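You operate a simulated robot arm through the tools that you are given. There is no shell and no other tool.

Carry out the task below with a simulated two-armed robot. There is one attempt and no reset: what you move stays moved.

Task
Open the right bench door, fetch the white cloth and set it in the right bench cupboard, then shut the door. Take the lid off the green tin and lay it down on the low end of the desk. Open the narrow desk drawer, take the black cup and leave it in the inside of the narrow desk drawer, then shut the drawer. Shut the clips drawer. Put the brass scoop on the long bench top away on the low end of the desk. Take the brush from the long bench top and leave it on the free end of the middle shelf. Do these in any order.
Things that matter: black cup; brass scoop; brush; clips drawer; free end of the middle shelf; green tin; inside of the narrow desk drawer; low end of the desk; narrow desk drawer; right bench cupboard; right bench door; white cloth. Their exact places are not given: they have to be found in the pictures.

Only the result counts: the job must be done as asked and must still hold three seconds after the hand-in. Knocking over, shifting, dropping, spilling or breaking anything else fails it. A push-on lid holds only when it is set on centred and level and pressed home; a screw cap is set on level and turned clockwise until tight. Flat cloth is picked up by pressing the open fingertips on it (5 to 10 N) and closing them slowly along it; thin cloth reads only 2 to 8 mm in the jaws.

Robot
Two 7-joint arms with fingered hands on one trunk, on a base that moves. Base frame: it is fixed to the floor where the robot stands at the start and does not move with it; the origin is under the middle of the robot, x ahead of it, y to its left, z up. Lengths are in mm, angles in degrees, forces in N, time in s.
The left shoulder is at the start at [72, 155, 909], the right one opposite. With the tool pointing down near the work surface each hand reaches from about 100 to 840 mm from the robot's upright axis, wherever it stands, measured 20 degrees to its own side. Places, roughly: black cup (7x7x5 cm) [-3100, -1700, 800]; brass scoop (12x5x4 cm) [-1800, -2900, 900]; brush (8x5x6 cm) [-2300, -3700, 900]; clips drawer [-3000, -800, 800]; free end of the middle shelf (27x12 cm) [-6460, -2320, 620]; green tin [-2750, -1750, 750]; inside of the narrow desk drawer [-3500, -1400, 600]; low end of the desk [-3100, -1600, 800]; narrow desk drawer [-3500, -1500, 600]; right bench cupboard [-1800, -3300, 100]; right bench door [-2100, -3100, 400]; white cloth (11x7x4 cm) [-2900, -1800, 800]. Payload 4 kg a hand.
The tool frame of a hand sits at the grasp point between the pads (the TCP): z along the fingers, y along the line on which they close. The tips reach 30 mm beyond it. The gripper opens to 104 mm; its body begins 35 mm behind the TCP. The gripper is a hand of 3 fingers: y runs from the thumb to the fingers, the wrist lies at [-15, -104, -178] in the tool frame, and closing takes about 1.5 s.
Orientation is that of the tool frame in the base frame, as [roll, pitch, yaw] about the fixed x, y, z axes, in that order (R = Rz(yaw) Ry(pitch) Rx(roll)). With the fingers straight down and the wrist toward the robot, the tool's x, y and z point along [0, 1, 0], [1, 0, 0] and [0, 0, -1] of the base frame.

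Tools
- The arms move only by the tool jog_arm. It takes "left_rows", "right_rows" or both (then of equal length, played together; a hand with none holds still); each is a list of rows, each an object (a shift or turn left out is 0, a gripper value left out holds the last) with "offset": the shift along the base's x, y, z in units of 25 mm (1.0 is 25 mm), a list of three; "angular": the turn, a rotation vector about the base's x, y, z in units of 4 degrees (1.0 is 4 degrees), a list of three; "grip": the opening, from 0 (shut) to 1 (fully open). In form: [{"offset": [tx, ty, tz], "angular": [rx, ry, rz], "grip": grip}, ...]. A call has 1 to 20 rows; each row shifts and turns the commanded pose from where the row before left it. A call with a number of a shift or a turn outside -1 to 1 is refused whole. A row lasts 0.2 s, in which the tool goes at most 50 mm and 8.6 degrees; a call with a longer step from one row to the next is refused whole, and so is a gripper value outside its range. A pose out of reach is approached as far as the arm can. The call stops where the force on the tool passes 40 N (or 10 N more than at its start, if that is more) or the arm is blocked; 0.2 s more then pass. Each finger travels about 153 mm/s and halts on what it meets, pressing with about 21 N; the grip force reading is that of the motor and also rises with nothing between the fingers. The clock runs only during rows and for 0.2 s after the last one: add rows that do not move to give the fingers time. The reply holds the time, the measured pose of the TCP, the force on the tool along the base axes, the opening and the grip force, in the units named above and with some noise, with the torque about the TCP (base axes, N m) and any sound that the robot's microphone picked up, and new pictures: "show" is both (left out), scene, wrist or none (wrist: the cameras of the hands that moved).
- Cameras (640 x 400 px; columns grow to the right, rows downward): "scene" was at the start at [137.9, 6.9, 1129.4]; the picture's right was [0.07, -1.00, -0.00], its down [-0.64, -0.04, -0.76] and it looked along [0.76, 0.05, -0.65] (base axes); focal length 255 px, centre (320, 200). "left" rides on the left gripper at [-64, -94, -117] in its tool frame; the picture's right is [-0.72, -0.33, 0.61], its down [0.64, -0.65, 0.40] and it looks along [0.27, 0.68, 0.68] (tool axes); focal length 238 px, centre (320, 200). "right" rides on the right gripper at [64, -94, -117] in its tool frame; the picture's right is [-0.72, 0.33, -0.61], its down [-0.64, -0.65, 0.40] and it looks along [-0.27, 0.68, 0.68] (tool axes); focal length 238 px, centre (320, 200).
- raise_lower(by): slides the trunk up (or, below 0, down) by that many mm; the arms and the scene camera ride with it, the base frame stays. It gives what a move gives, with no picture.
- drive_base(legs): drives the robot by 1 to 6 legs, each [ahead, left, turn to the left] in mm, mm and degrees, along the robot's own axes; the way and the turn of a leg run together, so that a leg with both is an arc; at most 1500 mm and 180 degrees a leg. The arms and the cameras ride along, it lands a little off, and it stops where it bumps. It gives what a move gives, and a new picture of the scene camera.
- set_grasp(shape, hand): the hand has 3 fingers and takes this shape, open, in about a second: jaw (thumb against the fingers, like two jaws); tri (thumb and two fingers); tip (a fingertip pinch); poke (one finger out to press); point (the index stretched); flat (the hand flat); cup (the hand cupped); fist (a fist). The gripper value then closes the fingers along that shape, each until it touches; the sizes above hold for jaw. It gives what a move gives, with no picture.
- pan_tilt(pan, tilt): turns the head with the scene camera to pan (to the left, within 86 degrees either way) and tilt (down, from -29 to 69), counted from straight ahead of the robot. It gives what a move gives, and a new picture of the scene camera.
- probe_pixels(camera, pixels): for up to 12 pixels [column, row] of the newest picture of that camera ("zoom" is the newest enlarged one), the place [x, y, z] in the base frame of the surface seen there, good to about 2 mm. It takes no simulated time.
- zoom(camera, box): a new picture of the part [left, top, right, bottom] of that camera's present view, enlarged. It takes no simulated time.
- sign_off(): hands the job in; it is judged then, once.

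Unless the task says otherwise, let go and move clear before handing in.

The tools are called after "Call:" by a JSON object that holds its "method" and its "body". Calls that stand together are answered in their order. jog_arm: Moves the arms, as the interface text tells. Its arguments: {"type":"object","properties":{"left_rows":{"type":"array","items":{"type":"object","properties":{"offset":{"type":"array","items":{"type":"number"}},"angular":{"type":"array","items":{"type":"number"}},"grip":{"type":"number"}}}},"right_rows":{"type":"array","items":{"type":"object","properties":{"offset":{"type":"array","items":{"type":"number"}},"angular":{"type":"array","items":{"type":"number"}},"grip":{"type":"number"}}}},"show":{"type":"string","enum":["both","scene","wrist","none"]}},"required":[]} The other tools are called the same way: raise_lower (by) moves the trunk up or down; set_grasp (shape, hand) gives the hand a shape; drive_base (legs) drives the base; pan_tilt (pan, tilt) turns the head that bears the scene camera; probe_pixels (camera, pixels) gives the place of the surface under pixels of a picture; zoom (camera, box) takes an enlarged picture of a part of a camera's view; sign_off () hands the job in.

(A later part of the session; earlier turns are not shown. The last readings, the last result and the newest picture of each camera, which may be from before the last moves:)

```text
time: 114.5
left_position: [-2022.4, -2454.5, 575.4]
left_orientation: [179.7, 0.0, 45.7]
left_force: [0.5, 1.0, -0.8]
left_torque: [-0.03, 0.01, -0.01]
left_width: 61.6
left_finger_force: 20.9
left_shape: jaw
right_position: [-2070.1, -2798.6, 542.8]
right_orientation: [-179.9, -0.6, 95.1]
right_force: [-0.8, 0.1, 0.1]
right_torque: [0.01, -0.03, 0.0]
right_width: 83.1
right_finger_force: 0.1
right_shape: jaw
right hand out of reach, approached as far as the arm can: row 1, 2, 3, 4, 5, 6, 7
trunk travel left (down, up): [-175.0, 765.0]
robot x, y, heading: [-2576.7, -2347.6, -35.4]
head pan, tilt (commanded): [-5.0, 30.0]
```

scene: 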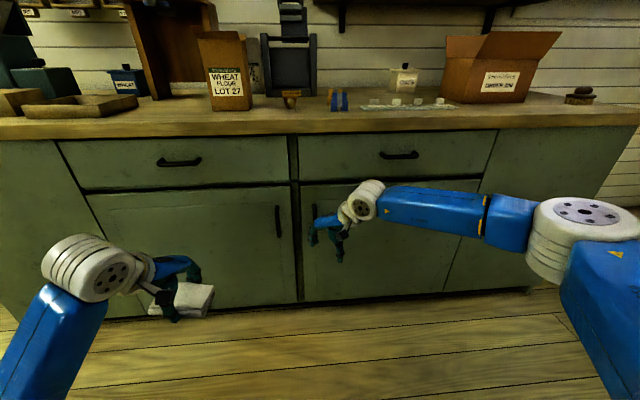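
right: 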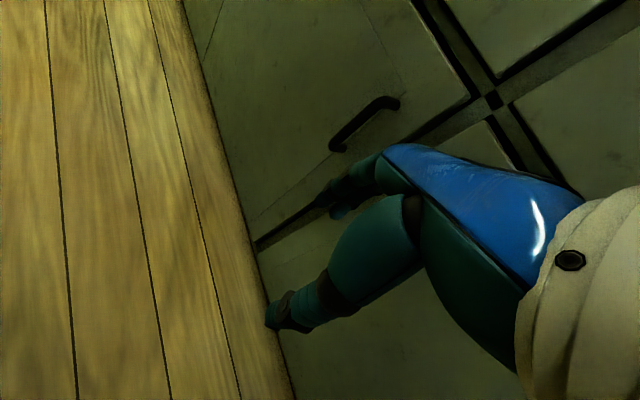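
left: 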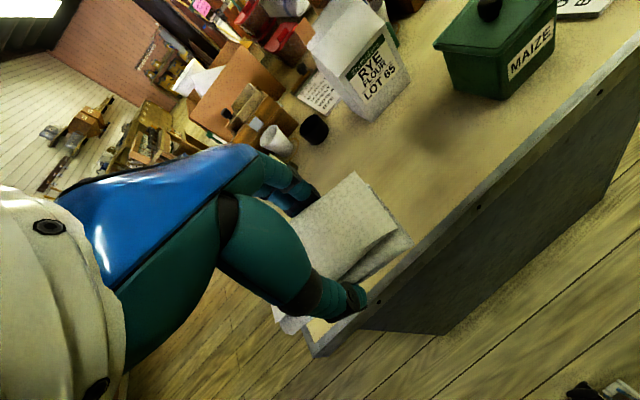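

Yaw is limited at +40°. I'll try yawing the other way (thumb on the left side of the bar).

Call:
{"method": "jog_arm", "body": {"right_rows": [{"angular": [0, 0, -1]}, {"angular": [0, 0, -1]}, {"angular": [0, 0, -1]}, {"angular": [0, 0, -1]}, {"angular": [0, 0, -1]}, {"angular": [0, 0, -1]}, {"angular": [0, 0, -1]}, {"angular": [0, 0, -1]}, {"angular": [0, 0, -1]}, {"angular": [0, 0, -1]}, {"angular": [0, 0, -1]}, {"angular": [0, 0, -1]}, {"angular": [0, 0, -1]}, {"angular": [0, 0, -1]}, {"angular": [0, 0, -1]}, {"angular": [0, 0, -1]}, {"angular": [0, 0, -1]}, {"angular": [0, 0, -1]}, {"angular": [0, 0, -1]}, {"angular": [0, 0, -1]}], "show": "none"}}

Call:
{"method": "jog_arm", "body": {"right_rows": [{"angular": [0, 0, -1]}, {"angular": [0, 0, -1]}, {"angular": [0, 0, -1]}, {"angular": [0, 0, -1]}, {"angular": [0, 0, -1]}, {"angular": [0, 0, -1]}, {"angular": [0, 0, -1]}, {"angular": [0, 0, -1]}, {"angular": [0, 0, -1]}, {"angular": [0, 0, -1]}, {"angular": [0, 0, -1]}, {"angular": [0, 0, -1]}]}}

```text
time: 118.7
left_position: [-2023.5, -2454.1, 576.0]
left_orientation: [179.7, 0.0, 45.8]
left_force: [0.5, 0.6, -0.9]
left_torque: [-0.03, 0.0, 0.01]
left_width: 61.6
left_finger_force: 21.1
left_shape: jaw
right_position: [-2067.9, -2797.4, 540.7]
right_orientation: [180.0, -0.5, 15.1]
right_force: [0.0, 0.0, 0.9]
right_torque: [-0.01, 0.0, -0.03]
right_width: 82.9
right_finger_force: 0.0
right_shape: jaw
trunk travel left (down, up): [-175.0, 765.0]
robot x, y, heading: [-2578.3, -2347.3, -35.5]
head pan, tilt (commanded): [-5.0, 30.0]
```

```text
time: 121.3
left_position: [-2022.5, -2454.8, 575.8]
left_orientation: [179.8, 0.1, 45.8]
left_force: [0.2, -0.5, -0.6]
left_torque: [0.02, 0.01, 0.03]
left_width: 61.4
left_finger_force: 20.7
left_shape: jaw
right_position: [-2067.4, -2797.2, 541.2]
right_orientation: [179.8, -0.5, -33.0]
right_force: [0.5, 0.3, 0.2]
right_torque: [0.02, -0.05, 0.0]
right_width: 83.2
right_finger_force: 0.1
right_shape: jaw
trunk travel left (down, up): [-175.0, 765.0]
robot x, y, heading: [-2580.0, -2345.4, -35.6]
head pan, tilt (commanded): [-5.0, 30.0]
```

scene: 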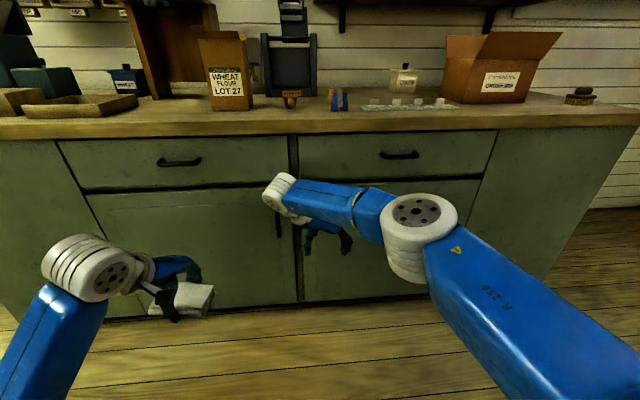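
right: 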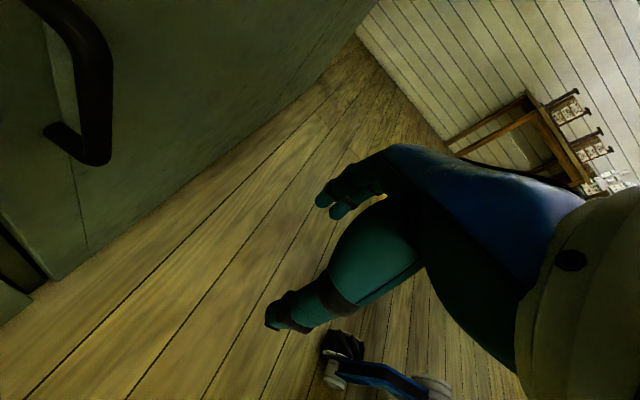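

Yaw −90° works (thumb left, fingers right). The wrist camera would stick toward the bench, so I'll tilt the hand ~30° so the palm leans back from the bench front.

Call:
{"method": "jog_arm", "body": {"right_rows": [{"angular": [-0.7, -0.985, 0]}, {"angular": [-0.7, -0.985, 0]}, {"angular": [-0.7, -0.985, 0]}, {"angular": [-0.7, -0.985, 0]}, {"angular": [-0.7, -0.985, 0]}, {"angular": [-0.7, -0.985, 0]}, {"angular": [-0.7, -0.985, 0]}, {"angular": [-0.7, -0.985, 0]}]}}

```text
time: 123.1
left_position: [-2023.5, -2454.6, 575.0]
left_orientation: [179.6, 0.1, 45.7]
left_force: [-0.3, -0.2, 0.1]
left_torque: [-0.01, 0.0, 0.04]
left_width: 61.7
left_finger_force: 21.2
left_shape: jaw
right_position: [-2068.8, -2797.9, 541.8]
right_orientation: [177.9, -39.2, -32.1]
right_force: [0.4, 0.1, -0.4]
right_torque: [-0.01, -0.03, -0.02]
right_width: 83.0
right_finger_force: 0.0
right_shape: jaw
trunk travel left (down, up): [-175.0, 765.0]
robot x, y, heading: [-2575.3, -2348.7, -35.3]
head pan, tilt (commanded): [-5.0, 30.0]
```

scene: 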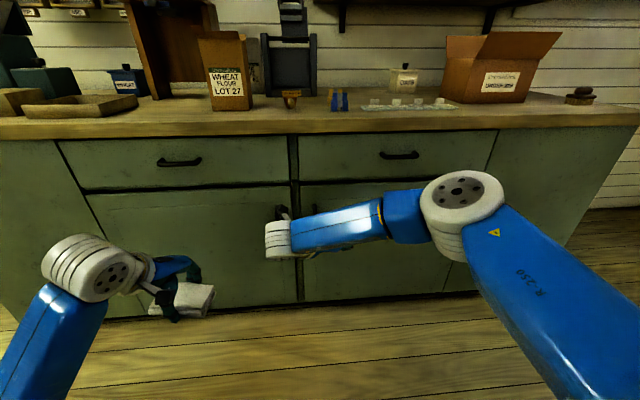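
right: 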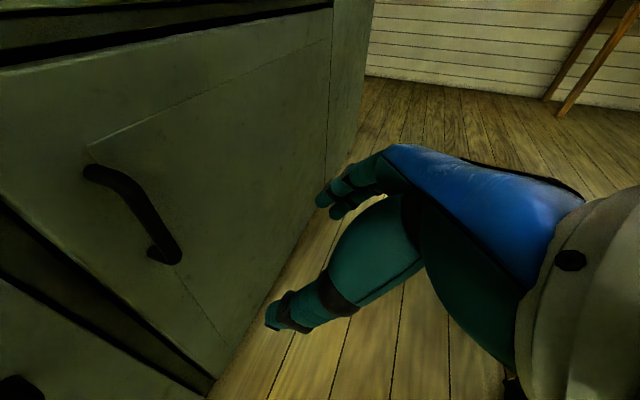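

Tilting works well, so I'll continue toward pointing straight at the door.

Call:
{"method": "jog_arm", "body": {"right_rows": [{"angular": [-0.7, -0.985, 0]}, {"angular": [-0.7, -0.985, 0]}, {"angular": [-0.7, -0.985, 0]}, {"angular": [-0.7, -0.985, 0]}, {"angular": [-0.7, -0.985, 0]}, {"angular": [-0.7, -0.985, 0]}, {"angular": [-0.7, -0.985, 0]}]}}

```text
time: 124.7
left_position: [-2022.5, -2451.7, 575.6]
left_orientation: [179.7, 0.1, 45.7]
left_force: [-0.3, -0.1, -1.1]
left_torque: [0.02, -0.03, -0.02]
left_width: 61.7
left_finger_force: 21.3
left_shape: jaw
right_position: [-2068.9, -2798.1, 543.3]
right_orientation: [172.0, -72.9, -27.0]
right_force: [0.8, 0.9, -0.3]
right_torque: [0.01, 0.01, 0.03]
right_width: 83.2
right_finger_force: 0.0
right_shape: jaw
trunk travel left (down, up): [-175.0, 765.0]
robot x, y, heading: [-2581.0, -2348.3, -35.4]
head pan, tilt (commanded): [-5.0, 30.0]
```

scene: 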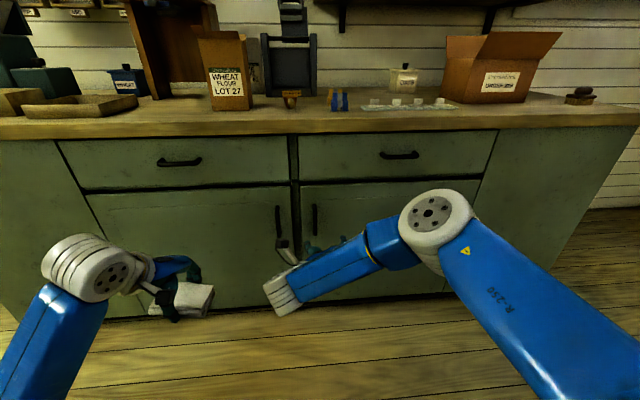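
right: 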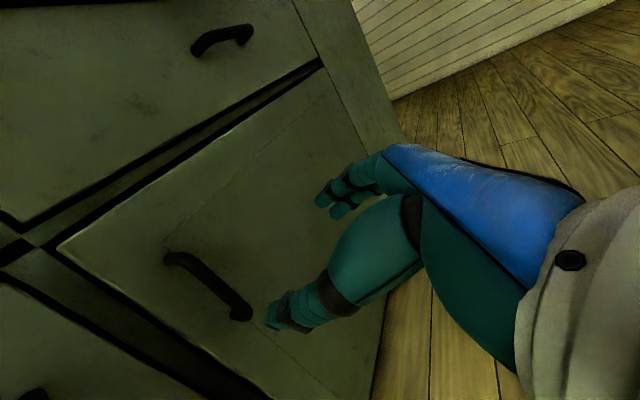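

The hand now points at the door with a horizontal closing axis. Aligning with the bar (t 3456, z 518) and advancing most of the way.

Call:
{"method": "jog_arm", "body": {"right_rows": [{"offset": [0.51, 0.72, -1]}, {"offset": [0.734, -0.521, 0]}, {"offset": [0.734, -0.521, 0]}, {"offset": [0.734, -0.521, 0]}, {"offset": [0.734, -0.521, 0]}]}}

Call:
{"method": "probe_pixels", "body": {"camera": "right", "pixels": [[225, 290], [240, 300], [200, 270], [300, 280]]}}

```text
time: 125.9
left_position: [-2023.5, -2452.2, 575.8]
left_orientation: [179.8, 0.1, 45.8]
left_force: [-0.1, 0.1, -1.2]
left_torque: [-0.01, 0.0, 0.02]
left_width: 61.6
left_finger_force: 20.8
left_shape: jaw
right_position: [-1981.3, -2832.2, 519.0]
right_orientation: [172.0, -72.9, -27.1]
right_force: [0.0, -0.1, -0.3]
right_torque: [0.02, 0.03, -0.02]
right_width: 82.7
right_finger_force: 0.1
right_shape: jaw
trunk travel left (down, up): [-175.0, 765.0]
robot x, y, heading: [-2576.8, -2345.6, -35.6]
head pan, tilt (commanded): [-5.0, 30.0]
```

scene: 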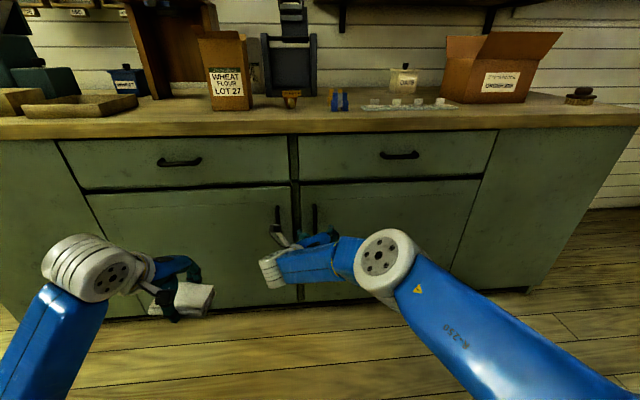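
right: 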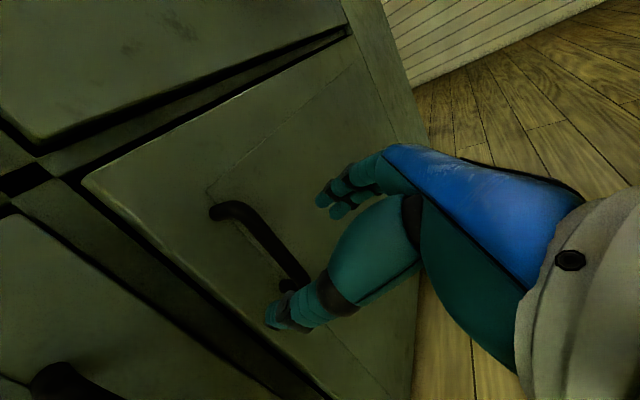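

```text
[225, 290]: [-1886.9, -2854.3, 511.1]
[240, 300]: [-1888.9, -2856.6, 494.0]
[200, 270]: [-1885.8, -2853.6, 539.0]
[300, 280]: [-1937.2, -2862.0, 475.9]
```

Aligned: the bar runs between thumb and fingers. Advancing 45 mm and closing on the bar.

Call:
{"method": "jog_arm", "body": {"right_rows": [{"offset": [0.734, -0.521, 0]}, {"offset": [0.734, -0.521, 0]}, {"grip": 0.6}, {"grip": 0.4}, {"grip": 0.2}, {"grip": 0}, {}, {}, {}]}}

```text
time: 127.9
left_position: [-2023.2, -2453.2, 576.3]
left_orientation: [179.8, 0.1, 45.8]
left_force: [-0.8, 0.7, -0.3]
left_torque: [-0.01, 0.01, 0.03]
left_width: 61.4
left_finger_force: 21.3
left_shape: jaw
right_position: [-1950.4, -2857.8, 519.5]
right_orientation: [171.4, -72.8, -26.5]
right_force: [-0.3, -1.3, -1.0]
right_torque: [0.01, 0.06, 0.0]
right_width: 8.6
right_finger_force: 21.1
right_shape: jaw
right hand out of reach, approached as far as the arm can: row 2
trunk travel left (down, up): [-175.0, 765.0]
robot x, y, heading: [-2577.9, -2347.5, -35.6]
head pan, tilt (commanded): [-5.0, 30.0]
```

scene: 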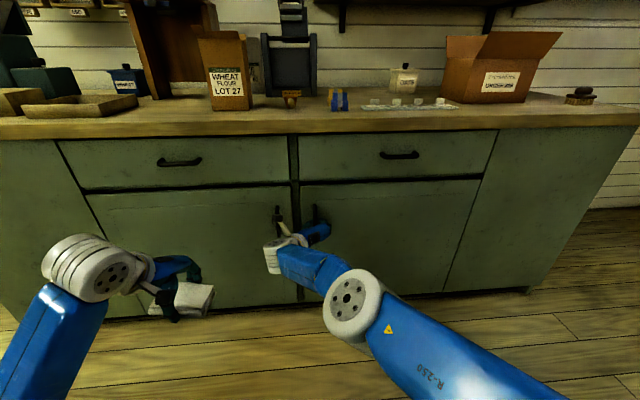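
right: 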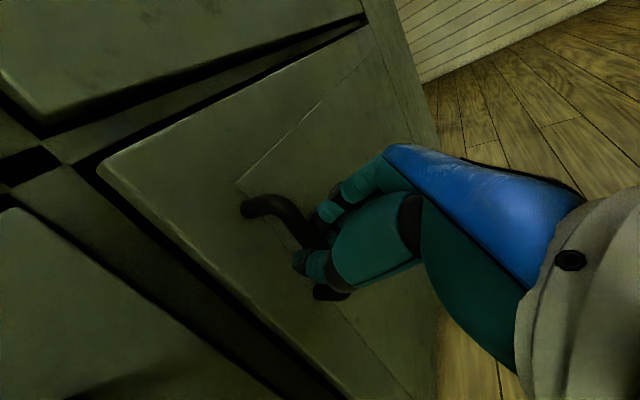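

The bar is gripped (8.6 mm, 21 N). Pulling along the door's arc, the first 10°.

Call:
{"method": "jog_arm", "body": {"right_rows": [{"offset": [-0.33, 0.2, 0], "angular": [0, 0, 0.25]}, {"offset": [-0.33, 0.18, 0], "angular": [0, 0, 0.25]}, {"offset": [-0.66, 0.332, 0], "angular": [0, 0, 0.5]}, {"offset": [-0.66, 0.332, 0], "angular": [0, 0, 0.5]}, {"offset": [-0.66, 0.32, 0], "angular": [0, 0, 0.5]}, {"offset": [-0.66, 0.3, 0], "angular": [0, 0, 0.5]}]}}

```text
time: 129.3
left_position: [-2024.7, -2453.0, 577.3]
left_orientation: [179.6, 0.0, 45.7]
left_force: [0.7, 0.6, -0.3]
left_torque: [0.03, 0.0, 0.0]
left_width: 61.7
left_finger_force: 20.8
left_shape: jaw
right_position: [-2037.5, -2816.0, 519.6]
right_orientation: [171.7, -72.9, -16.9]
right_force: [-3.3, -8.7, 3.0]
right_torque: [-0.08, 0.01, -0.16]
right_width: 9.1
right_finger_force: 20.7
right_shape: jaw
trunk travel left (down, up): [-175.0, 765.0]
robot x, y, heading: [-2579.8, -2345.0, -35.3]
head pan, tilt (commanded): [-5.0, 30.0]
```

scene: 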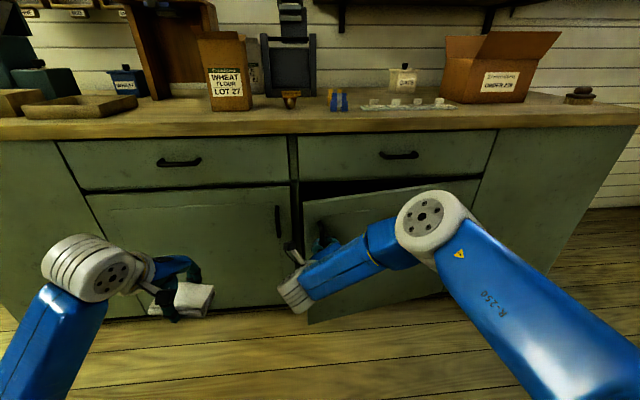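
right: 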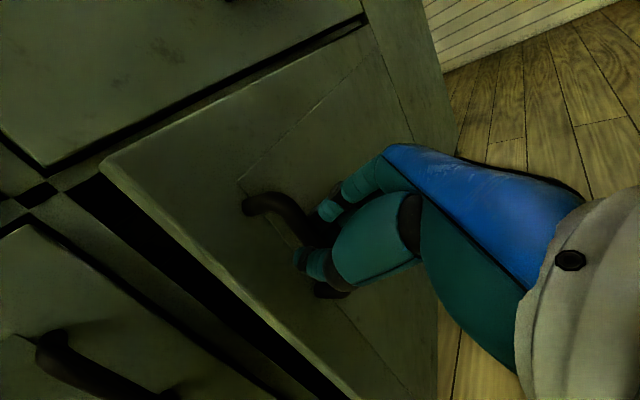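

The door is opening smoothly. Continuing along the arc to about 30°.

Call:
{"method": "jog_arm", "body": {"right_rows": [{"offset": [-0.709, 0.209, 0], "angular": [0, 0, 0.5]}, {"offset": [-0.709, 0.209, 0], "angular": [0, 0, 0.5]}, {"offset": [-0.709, 0.209, 0], "angular": [0, 0, 0.5]}, {"offset": [-0.709, 0.209, 0], "angular": [0, 0, 0.5]}, {"offset": [-0.709, 0.209, 0], "angular": [0, 0, 0.5]}, {"offset": [-0.732, 0.088, 0], "angular": [0, 0, 0.5]}, {"offset": [-0.732, 0.088, 0], "angular": [0, 0, 0.5]}, {"offset": [-0.732, 0.088, 0], "angular": [0, 0, 0.5]}, {"offset": [-0.732, 0.088, 0], "angular": [0, 0, 0.5]}, {"offset": [-0.732, 0.088, 0], "angular": [0, 0, 0.5]}]}}

```text
time: 131.5
left_position: [-2022.9, -2454.2, 576.4]
left_orientation: [179.7, -0.1, 45.8]
left_force: [-0.3, 0.0, 0.0]
left_torque: [0.0, 0.01, -0.02]
left_width: 61.4
left_finger_force: 20.9
left_shape: jaw
right_position: [-2213.7, -2773.0, 520.7]
right_orientation: [172.2, -72.7, 2.1]
right_force: [-1.5, -22.9, -3.5]
right_torque: [0.07, -0.07, -0.29]
right_width: 8.3
right_finger_force: 21.4
right_shape: jaw
right hand out of reach, approached as far as the arm can: row 10
trunk travel left (down, up): [-175.0, 765.0]
robot x, y, heading: [-2575.9, -2350.2, -35.7]
head pan, tilt (commanded): [-5.0, 30.0]
```

scene: 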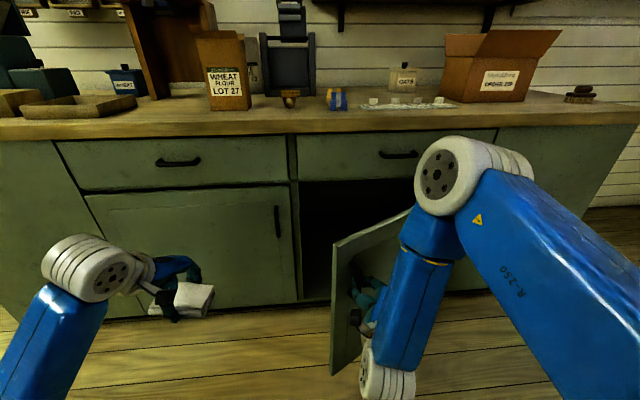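
right: 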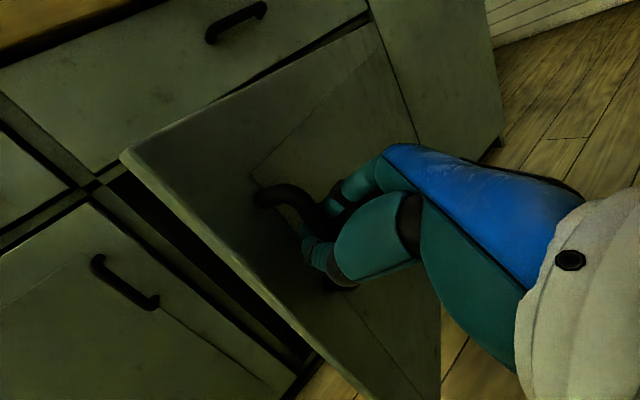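

Door is ~30° open and my arm is near its fold limit. I'll release the bar and back the hand straight off, then raise it.

Call:
{"method": "jog_arm", "body": {"right_rows": [{"grip": 0.2}, {"grip": 0.4}, {"grip": 0.6}, {"grip": 0.8}, {}, {"offset": [-0.5, 0.05, 0.0]}, {"offset": [-0.5, 0.05, 0.05]}, {"offset": [-0.8, 0.08, 0.2]}, {"offset": [-0.8, 0.08, 0.2]}]}}

```text
time: 133.5
left_position: [-2023.2, -2453.5, 575.6]
left_orientation: [179.7, 0.1, 45.8]
left_force: [0.5, 0.6, 0.7]
left_torque: [-0.02, -0.02, 0.0]
left_width: 61.5
left_finger_force: 21.1
left_shape: jaw
right_position: [-2266.4, -2741.6, 539.9]
right_orientation: [171.9, -72.9, 2.7]
right_force: [-1.0, 0.7, 0.2]
right_torque: [0.05, 0.0, -0.01]
right_width: 82.7
right_finger_force: 0.1
right_shape: jaw
right hand out of reach, approached as far as the arm can: row 6, 7, 8, 9
trunk travel left (down, up): [-175.0, 765.0]
robot x, y, heading: [-2574.8, -2346.9, -35.7]
head pan, tilt (commanded): [-5.0, 30.0]
```

scene: 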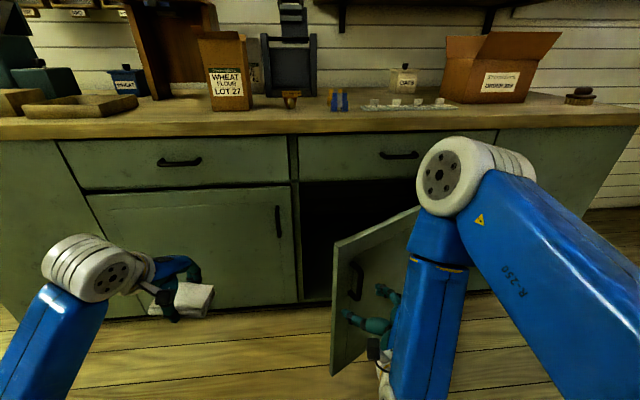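
right: 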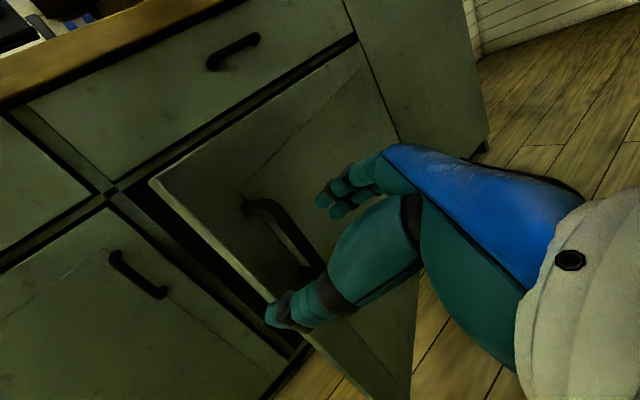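

Bar released. Now I'll untilt the hand back to fingers-down while raising it above the door top.

Call:
{"method": "jog_arm", "body": {"right_rows": [{"offset": [0, 0, 0.35], "angular": [0.1, 0.985, 0]}, {"offset": [0, 0, 0.35], "angular": [0.1, 0.985, 0]}, {"offset": [0, 0, 0.35], "angular": [0.1, 0.985, 0]}, {"offset": [0, 0, 0.35], "angular": [0.1, 0.985, 0]}, {"offset": [0, 0, 0.35], "angular": [0.1, 0.985, 0]}, {"offset": [0, 0, 0.35], "angular": [0.1, 0.985, 0]}, {"offset": [0, 0, 0.35], "angular": [0.1, 0.985, 0]}, {"offset": [0, 0, 0.35], "angular": [0.1, 0.985, 0]}, {"offset": [0, 0, 0.35], "angular": [0.1, 0.985, 0]}, {"offset": [0, 0, 0.35], "angular": [0.1, 0.985, 0]}, {"offset": [0, 0, 0.35], "angular": [0.1, 0.985, 0]}, {"offset": [0, 0, 0.35], "angular": [0.1, 0.985, 0]}, {"offset": [0, 0, 0.35], "angular": [0.1, 0.985, 0]}, {"offset": [0, 0, 0.35], "angular": [0.1, 0.985, 0]}, {"offset": [0, 0, 0.35], "angular": [0.1, 0.985, 0]}, {"offset": [0, 0, 0.35], "angular": [0.1, 0.985, 0]}, {"offset": [0, 0, 0.35], "angular": [0.1, 0.985, 0]}, {"offset": [0, 0, 0.35], "angular": [0.1, 0.985, 0]}]}}

```text
time: 137.3
left_position: [-2023.4, -2452.7, 575.6]
left_orientation: [179.7, 0.0, 45.8]
left_force: [-0.3, 0.3, 0.2]
left_torque: [0.0, 0.0, 0.03]
left_width: 61.4
left_finger_force: 21.3
left_shape: jaw
right_position: [-2265.9, -2744.9, 696.5]
right_orientation: [-179.7, -1.6, -3.2]
right_force: [0.3, 0.8, 0.5]
right_torque: [-0.08, 0.01, 0.0]
right_width: 82.6
right_finger_force: 0.1
right_shape: jaw
trunk travel left (down, up): [-175.0, 765.0]
robot x, y, heading: [-2575.3, -2349.3, -35.3]
head pan, tilt (commanded): [-5.0, 30.0]
```

scene: 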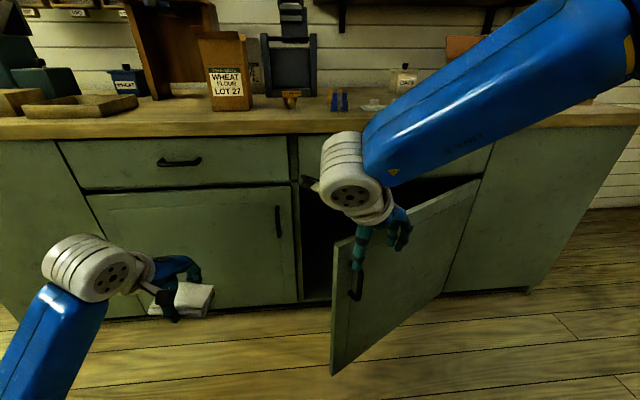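
right: 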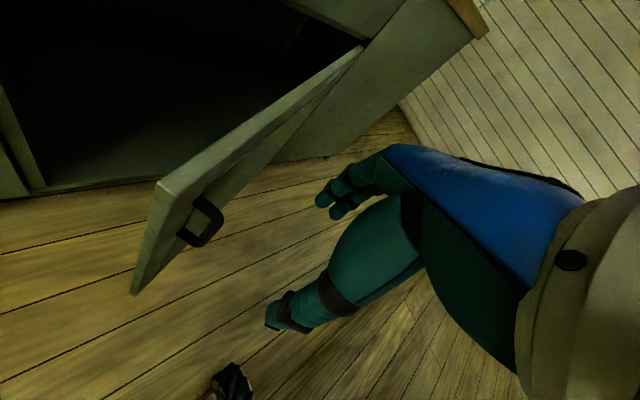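

Hand is upright above the door. Probing the door's edge and top to plan pushing it from the inside.

Call:
{"method": "probe_pixels", "body": {"camera": "scene", "pixels": [[336, 246], [333, 300], [334, 365], [470, 186], [476, 190], [440, 285], [400, 300], [354, 285], [320, 240], [310, 300], [318, 296], [350, 220]]}}

Call:
{"method": "zoom", "body": {"camera": "scene", "box": [280, 160, 500, 380]}}

```text
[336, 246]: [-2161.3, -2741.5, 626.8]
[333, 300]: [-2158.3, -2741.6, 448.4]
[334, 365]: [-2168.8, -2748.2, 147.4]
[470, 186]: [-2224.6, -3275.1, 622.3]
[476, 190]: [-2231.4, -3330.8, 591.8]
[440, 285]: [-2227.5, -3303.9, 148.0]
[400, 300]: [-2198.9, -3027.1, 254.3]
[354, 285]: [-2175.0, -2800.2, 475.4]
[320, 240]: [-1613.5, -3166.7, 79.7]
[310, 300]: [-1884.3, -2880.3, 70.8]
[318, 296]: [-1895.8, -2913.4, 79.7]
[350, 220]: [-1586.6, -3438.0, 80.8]
```

```text
1.82 times, centred on (390, 270) of scene
```

zoom: 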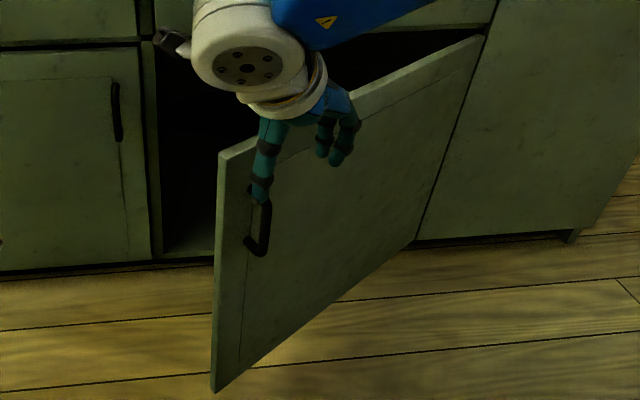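

Door edge is at ≈(−2161, −2741), top z 627, about 29° open; cupboard floor z≈80. I'll close the fingers, pass over the door to its inner side, and lower the fingers behind it.

Call:
{"method": "jog_arm", "body": {"right_rows": [{"grip": 0.4, "offset": [0, 0, 0.2]}, {"grip": 0.0}, {"offset": [0.977, -0.661, 0]}, {"offset": [0.977, -0.661, 0]}, {"offset": [0.977, -0.661, 0]}, {"offset": [0.977, -0.661, 0]}, {"offset": [0.977, -0.661, 0]}, {"offset": [0.977, -0.661, 0]}, {"offset": [0, 0, -0.9]}, {"offset": [0, 0, -0.9]}, {"offset": [0, 0, -0.9]}, {"offset": [0, 0, -0.9]}, {"offset": [0, 0, -0.8]}]}}

```text
time: 140.1
left_position: [-2023.3, -2452.7, 575.1]
left_orientation: [179.6, 0.1, 45.8]
left_force: [1.1, -0.3, -0.9]
left_torque: [-0.04, -0.04, 0.03]
left_width: 61.4
left_finger_force: 20.8
left_shape: jaw
right_position: [-2118.0, -2842.0, 590.9]
right_orientation: [-179.7, -1.7, -3.2]
right_force: [0.6, -0.4, -0.6]
right_torque: [0.0, 0.02, -0.01]
right_width: 0.0
right_finger_force: 21.0
right_shape: jaw
trunk travel left (down, up): [-175.0, 765.0]
robot x, y, heading: [-2574.8, -2349.0, -35.5]
head pan, tilt (commanded): [-5.0, 30.0]
```

scene: 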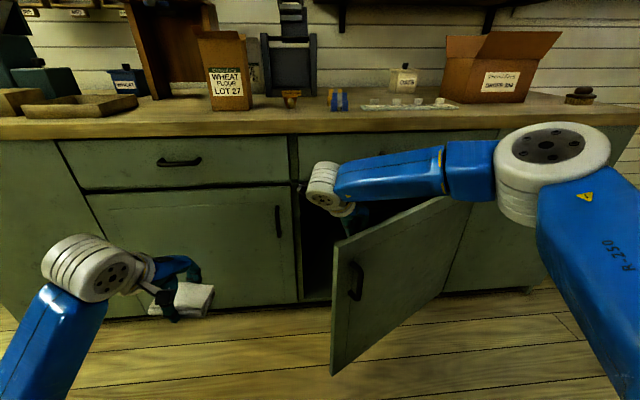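
right: 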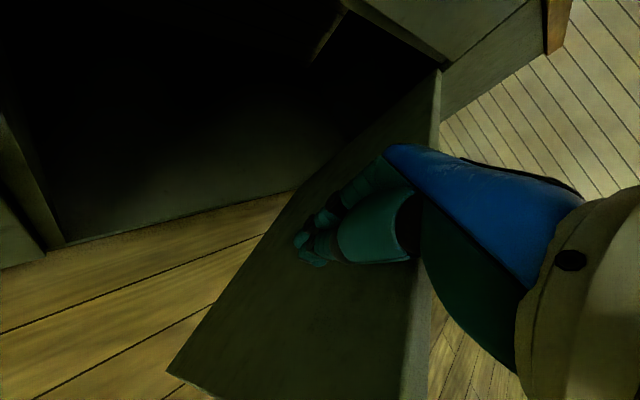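

The fingers are behind the door. Pushing it open along its arc.

Call:
{"method": "jog_arm", "body": {"right_rows": [{"offset": [-0.45, -0.49, 0]}, {"offset": [-0.45, -0.49, 0]}, {"offset": [-0.79, 0.038, 0]}, {"offset": [-0.79, 0.038, 0]}, {"offset": [-0.79, 0.038, 0]}, {"offset": [-0.79, 0.038, 0]}, {"offset": [-0.79, 0.038, 0]}, {"offset": [-0.79, 0.038, 0]}, {"offset": [-0.767, -0.158, 0]}, {"offset": [-0.767, -0.158, 0]}, {"offset": [-0.767, -0.158, 0]}, {"offset": [-0.767, -0.158, 0]}, {"offset": [-0.767, -0.158, 0]}, {"offset": [-0.767, -0.158, 0]}]}}

```text
time: 143.1
left_position: [-2022.6, -2453.8, 574.8]
left_orientation: [179.8, 0.0, 45.8]
left_force: [-0.3, 0.0, -0.9]
left_torque: [-0.04, 0.01, -0.02]
left_width: 61.3
left_finger_force: 21.0
left_shape: jaw
right_position: [-2375.2, -2883.8, 589.6]
right_orientation: [-179.7, -1.8, -3.3]
right_force: [-0.5, 0.2, -0.4]
right_torque: [0.01, 0.01, 0.02]
right_width: 0.0
right_finger_force: 21.0
right_shape: jaw
trunk travel left (down, up): [-175.0, 765.0]
robot x, y, heading: [-2575.9, -2348.2, -35.5]
head pan, tilt (commanded): [-5.0, 30.0]
```

scene: 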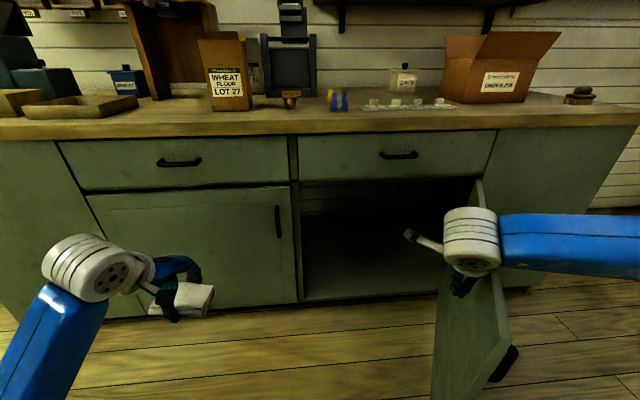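
right: 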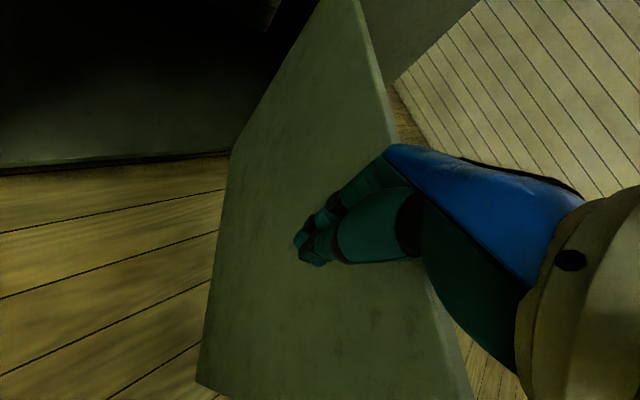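

Door is swinging freely, now around 60–65° open. Continuing to push it past 90°.

Call:
{"method": "jog_arm", "body": {"right_rows": [{"offset": [-0.845, -0.43, 0]}, {"offset": [-0.845, -0.43, 0]}, {"offset": [-0.845, -0.43, 0]}, {"offset": [-0.845, -0.43, 0]}, {"offset": [-0.845, -0.43, 0]}, {"offset": [-0.75, -0.72, 0]}, {"offset": [-0.75, -0.72, 0]}, {"offset": [-0.75, -0.72, 0]}, {"offset": [-0.75, -0.72, 0]}, {"offset": [-0.64, -0.9, 0]}, {"offset": [-0.64, -0.9, 0]}, {"offset": [-0.5, -0.95, 0]}]}}

```text
time: 145.7
left_position: [-2024.6, -2454.0, 577.2]
left_orientation: [179.7, -0.1, 45.8]
left_force: [0.4, 0.0, -0.6]
left_torque: [0.03, -0.01, 0.0]
left_width: 61.5
left_finger_force: 20.8
left_shape: jaw
right_position: [-2601.3, -3082.6, 591.2]
right_orientation: [-179.6, -1.9, -3.2]
right_force: [-0.1, 0.6, 0.0]
right_torque: [0.02, -0.01, 0.04]
right_width: 0.0
right_finger_force: 21.3
right_shape: jaw
trunk travel left (down, up): [-175.0, 765.0]
robot x, y, heading: [-2577.0, -2345.6, -35.6]
head pan, tilt (commanded): [-5.0, 30.0]
```

scene: 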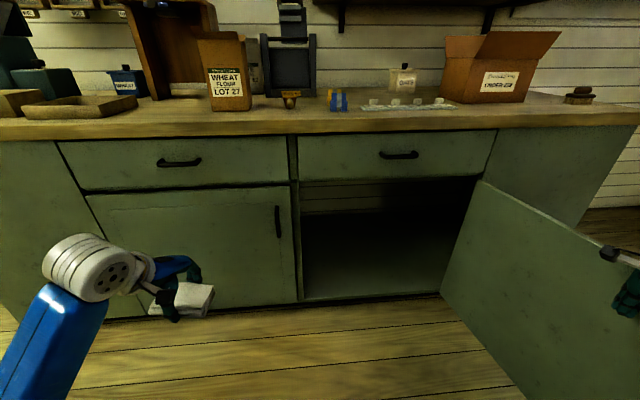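
right: 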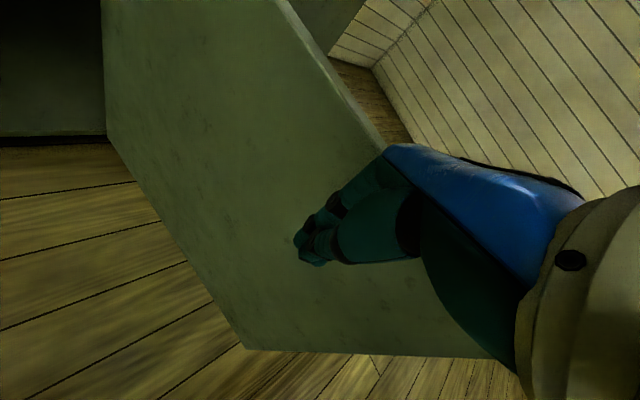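

The door is past 90°. I need to shift right by ~200 mm anyway; doing so with the right hand in place pushes the door a bit wider.

Call:
{"method": "drive_base", "body": {"legs": [[0, -198, 0]]}}

```text
time: 146.8
left_position: [-2066.8, -2509.9, 579.8]
left_orientation: [179.5, -0.4, 45.9]
left_force: [-0.2, 0.5, 0.2]
left_torque: [-0.03, -0.02, -0.04]
left_width: 61.1
left_finger_force: 20.5
left_shape: jaw
right_position: [-2634.3, -3130.5, 589.2]
right_orientation: [-178.9, -2.8, -2.0]
right_force: [12.7, 20.7, 7.5]
right_torque: [-1.08, 0.71, 0.18]
right_width: 0.0
right_finger_force: 20.7
right_shape: jaw
trunk travel left (down, up): [-175.0, 765.0]
robot x, y, heading: [-2619.4, -2402.1, -35.5]
head pan, tilt (commanded): [-5.0, 30.0]
stopped in leg 1: the force on the tool passed its limit at 87 N (the readings are from after the stop); the commanded pose is now the measured one
```

scene: 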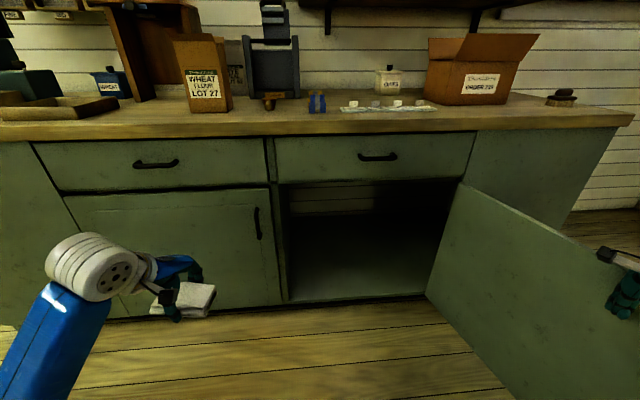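

The door hit its end stop (about 105°); good enough. I'll bring the right hand away from it, up and back near my body.

Call:
{"method": "jog_arm", "body": {"right_rows": [{"offset": [0.4, 0.6, 0]}, {"offset": [0.312, 0.612, 0.825], "angular": [0, 0, 0.885]}, {"offset": [0.312, 0.612, 0.825], "angular": [0, 0, 0.885]}, {"offset": [0.312, 0.612, 0.825], "angular": [0, 0, 0.885]}, {"offset": [0.312, 0.612, 0.825], "angular": [0, 0, 0.885]}, {"offset": [0.312, 0.612, 0.825], "angular": [0, 0, 0.885]}, {"offset": [0.312, 0.612, 0.825], "angular": [0, 0, 0.885]}, {"offset": [0.312, 0.612, 0.825], "angular": [0, 0, 0.885]}, {"offset": [0.312, 0.612, 0.825], "angular": [0, 0, 0.885]}, {"offset": [0.312, 0.612, 0.825], "angular": [0, 0, 0.885]}, {"offset": [0.312, 0.612, 0.825], "angular": [0, 0, 0.885]}, {"offset": [0.312, 0.612, 0.825], "angular": [0, 0, 0.885]}, {"offset": [0.312, 0.612, 0.825], "angular": [0, 0, 0.885]}, {"offset": [0.312, 0.612, 0.825], "angular": [0, 0, 0.885]}, {"offset": [0.312, 0.612, 0.825], "angular": [0, 0, 0.885]}, {"offset": [0.312, 0.612, 0.825], "angular": [0, 0, 0.885]}, {"offset": [0.312, 0.612, 0.825], "angular": [0, 0, 0.885]}]}}

```text
time: 150.4
left_position: [-2064.1, -2510.2, 578.2]
left_orientation: [179.8, -0.4, 45.8]
left_force: [-0.1, -0.4, 0.0]
left_torque: [-0.04, 0.03, 0.0]
left_width: 61.6
left_finger_force: 20.8
left_shape: jaw
right_position: [-2500.9, -2873.5, 913.5]
right_orientation: [-178.7, -2.4, 54.1]
right_force: [0.4, 0.4, -0.6]
right_torque: [0.03, 0.03, 0.0]
right_width: 0.1
right_finger_force: 20.9
right_shape: jaw
trunk travel left (down, up): [-175.0, 765.0]
robot x, y, heading: [-2613.0, -2402.3, -35.5]
head pan, tilt (commanded): [-5.0, 30.0]
```

scene: 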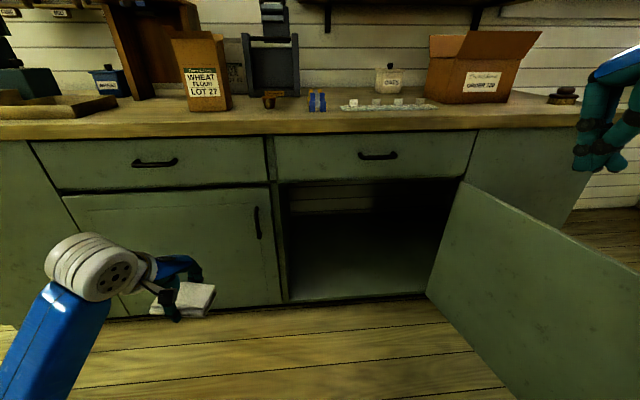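
right: 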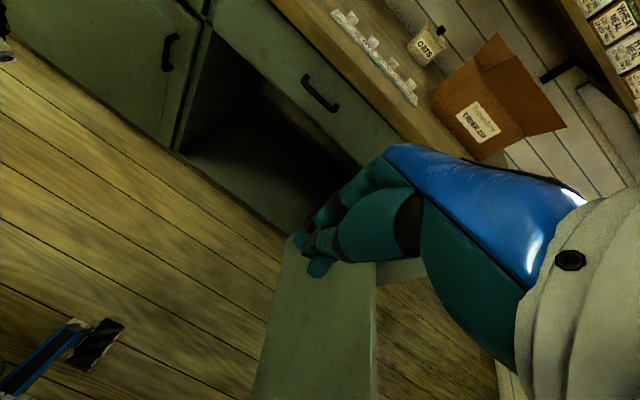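

Right hand is clear and high. Lowering the trunk by 170 mm, then repositioning the cloth hand.

Call:
{"method": "raise_lower", "body": {"by": -170}}

Call:
{"method": "pan_tilt", "body": {"pan": -10, "tilt": 30}}

```text
time: 152.3
left_position: [-2064.5, -2508.9, 408.0]
left_orientation: [179.7, -0.3, 45.9]
left_force: [0.5, 0.8, -0.4]
left_torque: [-0.01, -0.05, -0.01]
left_width: 61.4
left_finger_force: 20.6
left_shape: jaw
right_position: [-2501.0, -2872.9, 744.3]
right_orientation: [-179.0, -2.4, 53.9]
right_force: [0.4, -0.4, -0.6]
right_torque: [0.0, 0.02, 0.03]
right_width: 0.2
right_finger_force: 20.9
right_shape: jaw
trunk travel left (down, up): [-5.0, 935.0]
robot x, y, heading: [-2614.7, -2401.4, -35.7]
head pan, tilt (commanded): [-5.0, 30.0]
```

```text
time: 153.0
left_position: [-2064.0, -2509.1, 407.6]
left_orientation: [179.9, -0.3, 45.8]
left_force: [0.2, -0.2, -0.7]
left_torque: [0.02, -0.01, 0.01]
left_width: 61.6
left_finger_force: 21.1
left_shape: jaw
right_position: [-2501.1, -2871.9, 743.6]
right_orientation: [-178.9, -2.4, 53.9]
right_force: [0.6, -0.1, -0.2]
right_torque: [0.0, -0.03, -0.02]
right_width: 0.1
right_finger_force: 21.1
right_shape: jaw
trunk travel left (down, up): [-5.0, 935.0]
robot x, y, heading: [-2618.3, -2398.7, -35.5]
head pan, tilt (commanded): [-10.0, 30.0]
```

scene: 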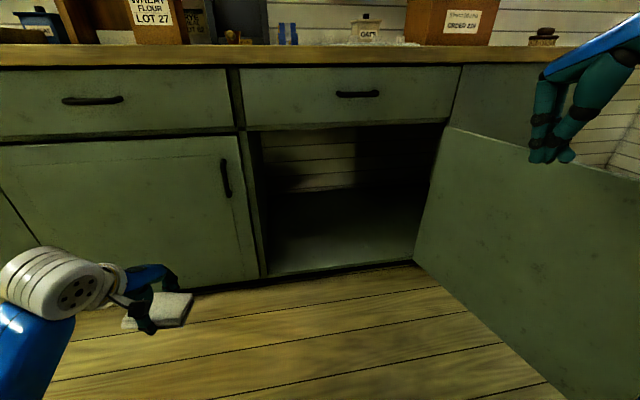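

Now I can see into the cupboard. Probing its floor, back, sides and the opening.

Call:
{"method": "probe_pixels", "body": {"camera": "scene", "pixels": [[300, 265], [330, 250], [350, 230], [380, 245], [350, 205], [350, 180], [400, 200], [270, 200], [262, 230], [432, 160], [350, 128], [340, 268]]}}

Call:
{"method": "zoom", "body": {"camera": "scene", "box": [230, 100, 470, 300]}}

```text
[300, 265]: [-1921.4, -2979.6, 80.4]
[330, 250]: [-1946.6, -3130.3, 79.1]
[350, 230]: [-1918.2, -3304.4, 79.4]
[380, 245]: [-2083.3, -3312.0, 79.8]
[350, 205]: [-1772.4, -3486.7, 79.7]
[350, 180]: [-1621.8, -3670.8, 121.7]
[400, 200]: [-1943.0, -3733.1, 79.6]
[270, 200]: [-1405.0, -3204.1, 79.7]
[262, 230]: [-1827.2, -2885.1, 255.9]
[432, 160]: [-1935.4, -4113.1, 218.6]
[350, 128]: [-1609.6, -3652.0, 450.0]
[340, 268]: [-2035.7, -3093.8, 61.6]
```

```text
2.00 times, centred on (350, 200) of scene
```

zoom: 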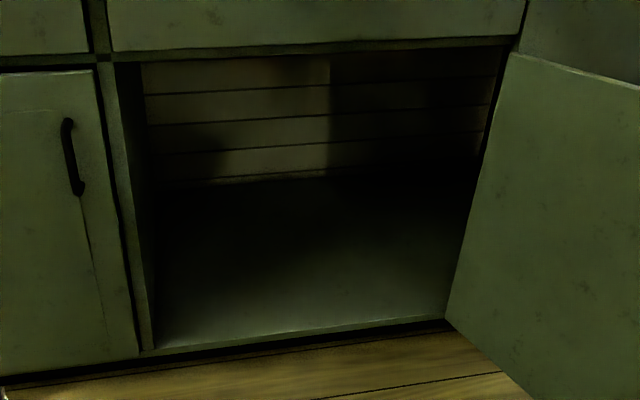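

The cupboard floor is at z≈80 and wide open. I'll bring the cloth hand lower and more central, then drive forward.

Call:
{"method": "jog_arm", "body": {"left_rows": [{"offset": [-0.82, -0.53, -0.89]}, {"offset": [-0.82, -0.53, -0.89]}, {"offset": [-0.82, -0.53, -0.89]}, {"offset": [-0.82, -0.53, -0.89]}, {"offset": [-0.82, -0.53, -0.89]}, {"offset": [-0.82, -0.53, -0.89]}, {"offset": [-0.82, -0.53, -0.89]}, {"offset": [-0.82, -0.53, -0.89]}]}}

```text
time: 154.8
left_position: [-2229.4, -2613.9, 229.4]
left_orientation: [179.8, -0.4, 45.9]
left_force: [0.4, -0.3, -0.4]
left_torque: [0.0, 0.03, 0.02]
left_width: 61.7
left_finger_force: 20.8
left_shape: jaw
right_position: [-2501.3, -2873.8, 744.0]
right_orientation: [-178.9, -2.5, 54.0]
right_force: [-0.1, 1.1, -0.8]
right_torque: [0.01, 0.0, 0.02]
right_width: 0.0
right_finger_force: 21.1
right_shape: jaw
trunk travel left (down, up): [-5.0, 935.0]
robot x, y, heading: [-2612.0, -2406.0, -35.6]
head pan, tilt (commanded): [-10.0, 30.0]
```

scene: 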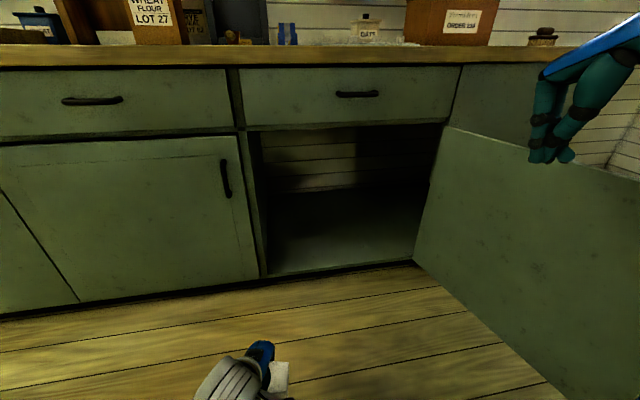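
left: 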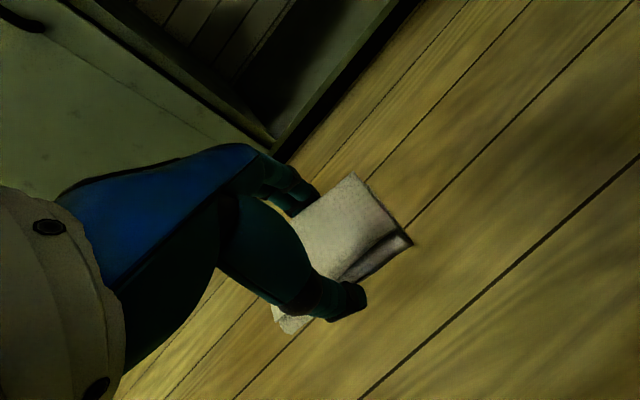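

Now driving forward toward the opening.

Call:
{"method": "drive_base", "body": {"legs": [[200, -130, 0], [140, 0, 0]]}}

```text
time: 157.5
left_position: [-2027.9, -2912.3, 229.9]
left_orientation: [179.8, -0.3, 46.2]
left_force: [-0.7, 0.0, -1.4]
left_torque: [-0.01, 0.04, -0.01]
left_width: 61.4
left_finger_force: 21.3
left_shape: jaw
right_position: [-2297.3, -3174.8, 744.3]
right_orientation: [-178.9, -2.4, 54.2]
right_force: [0.2, 0.2, -0.9]
right_torque: [0.01, -0.01, 0.0]
right_width: 0.1
right_finger_force: 20.6
right_shape: jaw
trunk travel left (down, up): [-5.0, 935.0]
robot x, y, heading: [-2413.3, -2702.6, -35.1]
head pan, tilt (commanded): [-10.0, 30.0]
```

scene: 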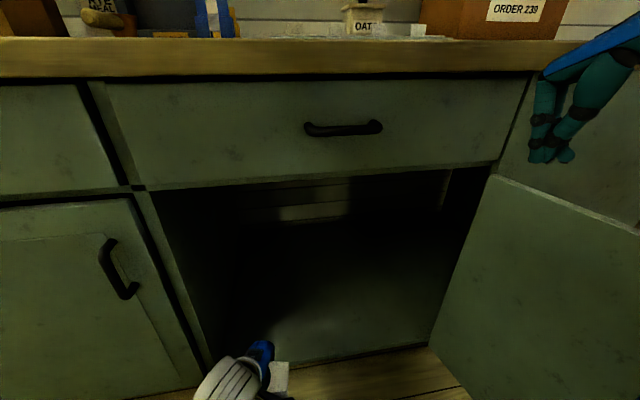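

Hand is right at the opening (s≈33, z 230). Reaching into the cupboard about 260 mm.

Call:
{"method": "jog_arm", "body": {"left_rows": [{"offset": [0.762, -0.922, -0.2]}, {"offset": [0.762, -0.922, -0.2]}, {"offset": [0.762, -0.922, -0.2]}, {"offset": [0.762, -0.922, -0.3]}, {"offset": [0.762, -0.922, -0.4]}, {"offset": [0.762, -0.922, -0.4]}, {"offset": [0.762, -0.922, -0.5]}, {"offset": [0.762, -0.922, -0.5]}, {"offset": [0.762, -0.922, -0.5]}]}}

```text
time: 159.5
left_position: [-1855.7, -3120.9, 148.0]
left_orientation: [179.7, -0.3, 46.2]
left_force: [0.8, -0.9, -0.7]
left_torque: [-0.01, -0.02, -0.04]
left_width: 61.1
left_finger_force: 20.3
left_shape: jaw
right_position: [-2298.7, -3173.0, 743.9]
right_orientation: [-179.0, -2.4, 54.3]
right_force: [0.1, 0.0, 0.0]
right_torque: [0.02, -0.03, 0.02]
right_width: 0.0
right_finger_force: 21.2
right_shape: jaw
trunk travel left (down, up): [-5.0, 935.0]
robot x, y, heading: [-2416.6, -2701.6, -35.1]
head pan, tilt (commanded): [-10.0, 30.0]
```

scene: 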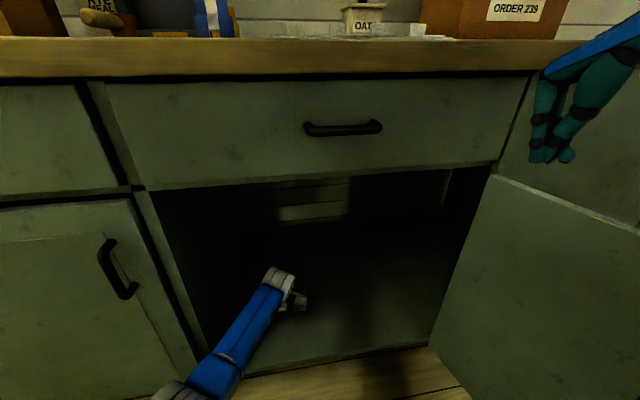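
left: 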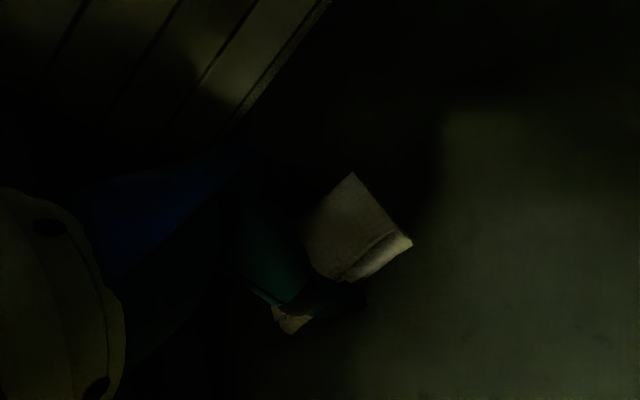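

Inside the cupboard over its floor. Lowering gently until the cloth touches.

Call:
{"method": "jog_arm", "body": {"left_rows": [{"offset": [0, 0, -0.6]}, {"offset": [0, 0, -0.5]}, {"offset": [0, 0, -0.15]}, {}], "show": "none"}}

```text
time: 160.5
left_position: [-1855.9, -3121.4, 119.5]
left_orientation: [179.7, -0.4, 46.2]
left_force: [-0.1, -0.7, -1.4]
left_torque: [0.01, 0.01, 0.01]
left_width: 61.3
left_finger_force: 21.0
left_shape: jaw
right_position: [-2298.4, -3173.5, 744.9]
right_orientation: [-178.9, -2.5, 54.3]
right_force: [-0.8, 0.4, -0.7]
right_torque: [0.02, 0.02, 0.02]
right_width: 0.1
right_finger_force: 21.1
right_shape: jaw
trunk travel left (down, up): [-5.0, 935.0]
robot x, y, heading: [-2412.4, -2701.1, -35.1]
head pan, tilt (commanded): [-10.0, 30.0]
```

Call:
{"method": "jog_arm", "body": {"left_rows": [{"offset": [0, 0, -0.1]}, {"offset": [0, 0, -0.08]}, {}], "show": "none"}}

```text
time: 161.3
left_position: [-1855.1, -3120.3, 113.6]
left_orientation: [179.7, -0.3, 46.2]
left_force: [-0.6, 1.4, 2.8]
left_torque: [0.05, 0.04, 0.01]
left_width: 61.1
left_finger_force: 21.2
left_shape: jaw
right_position: [-2298.6, -3173.7, 743.7]
right_orientation: [-179.0, -2.4, 54.3]
right_force: [-0.6, 0.6, 0.3]
right_torque: [0.02, 0.0, 0.02]
right_width: 0.0
right_finger_force: 21.2
right_shape: jaw
trunk travel left (down, up): [-5.0, 935.0]
robot x, y, heading: [-2413.4, -2703.8, -35.1]
head pan, tilt (commanded): [-10.0, 30.0]
```

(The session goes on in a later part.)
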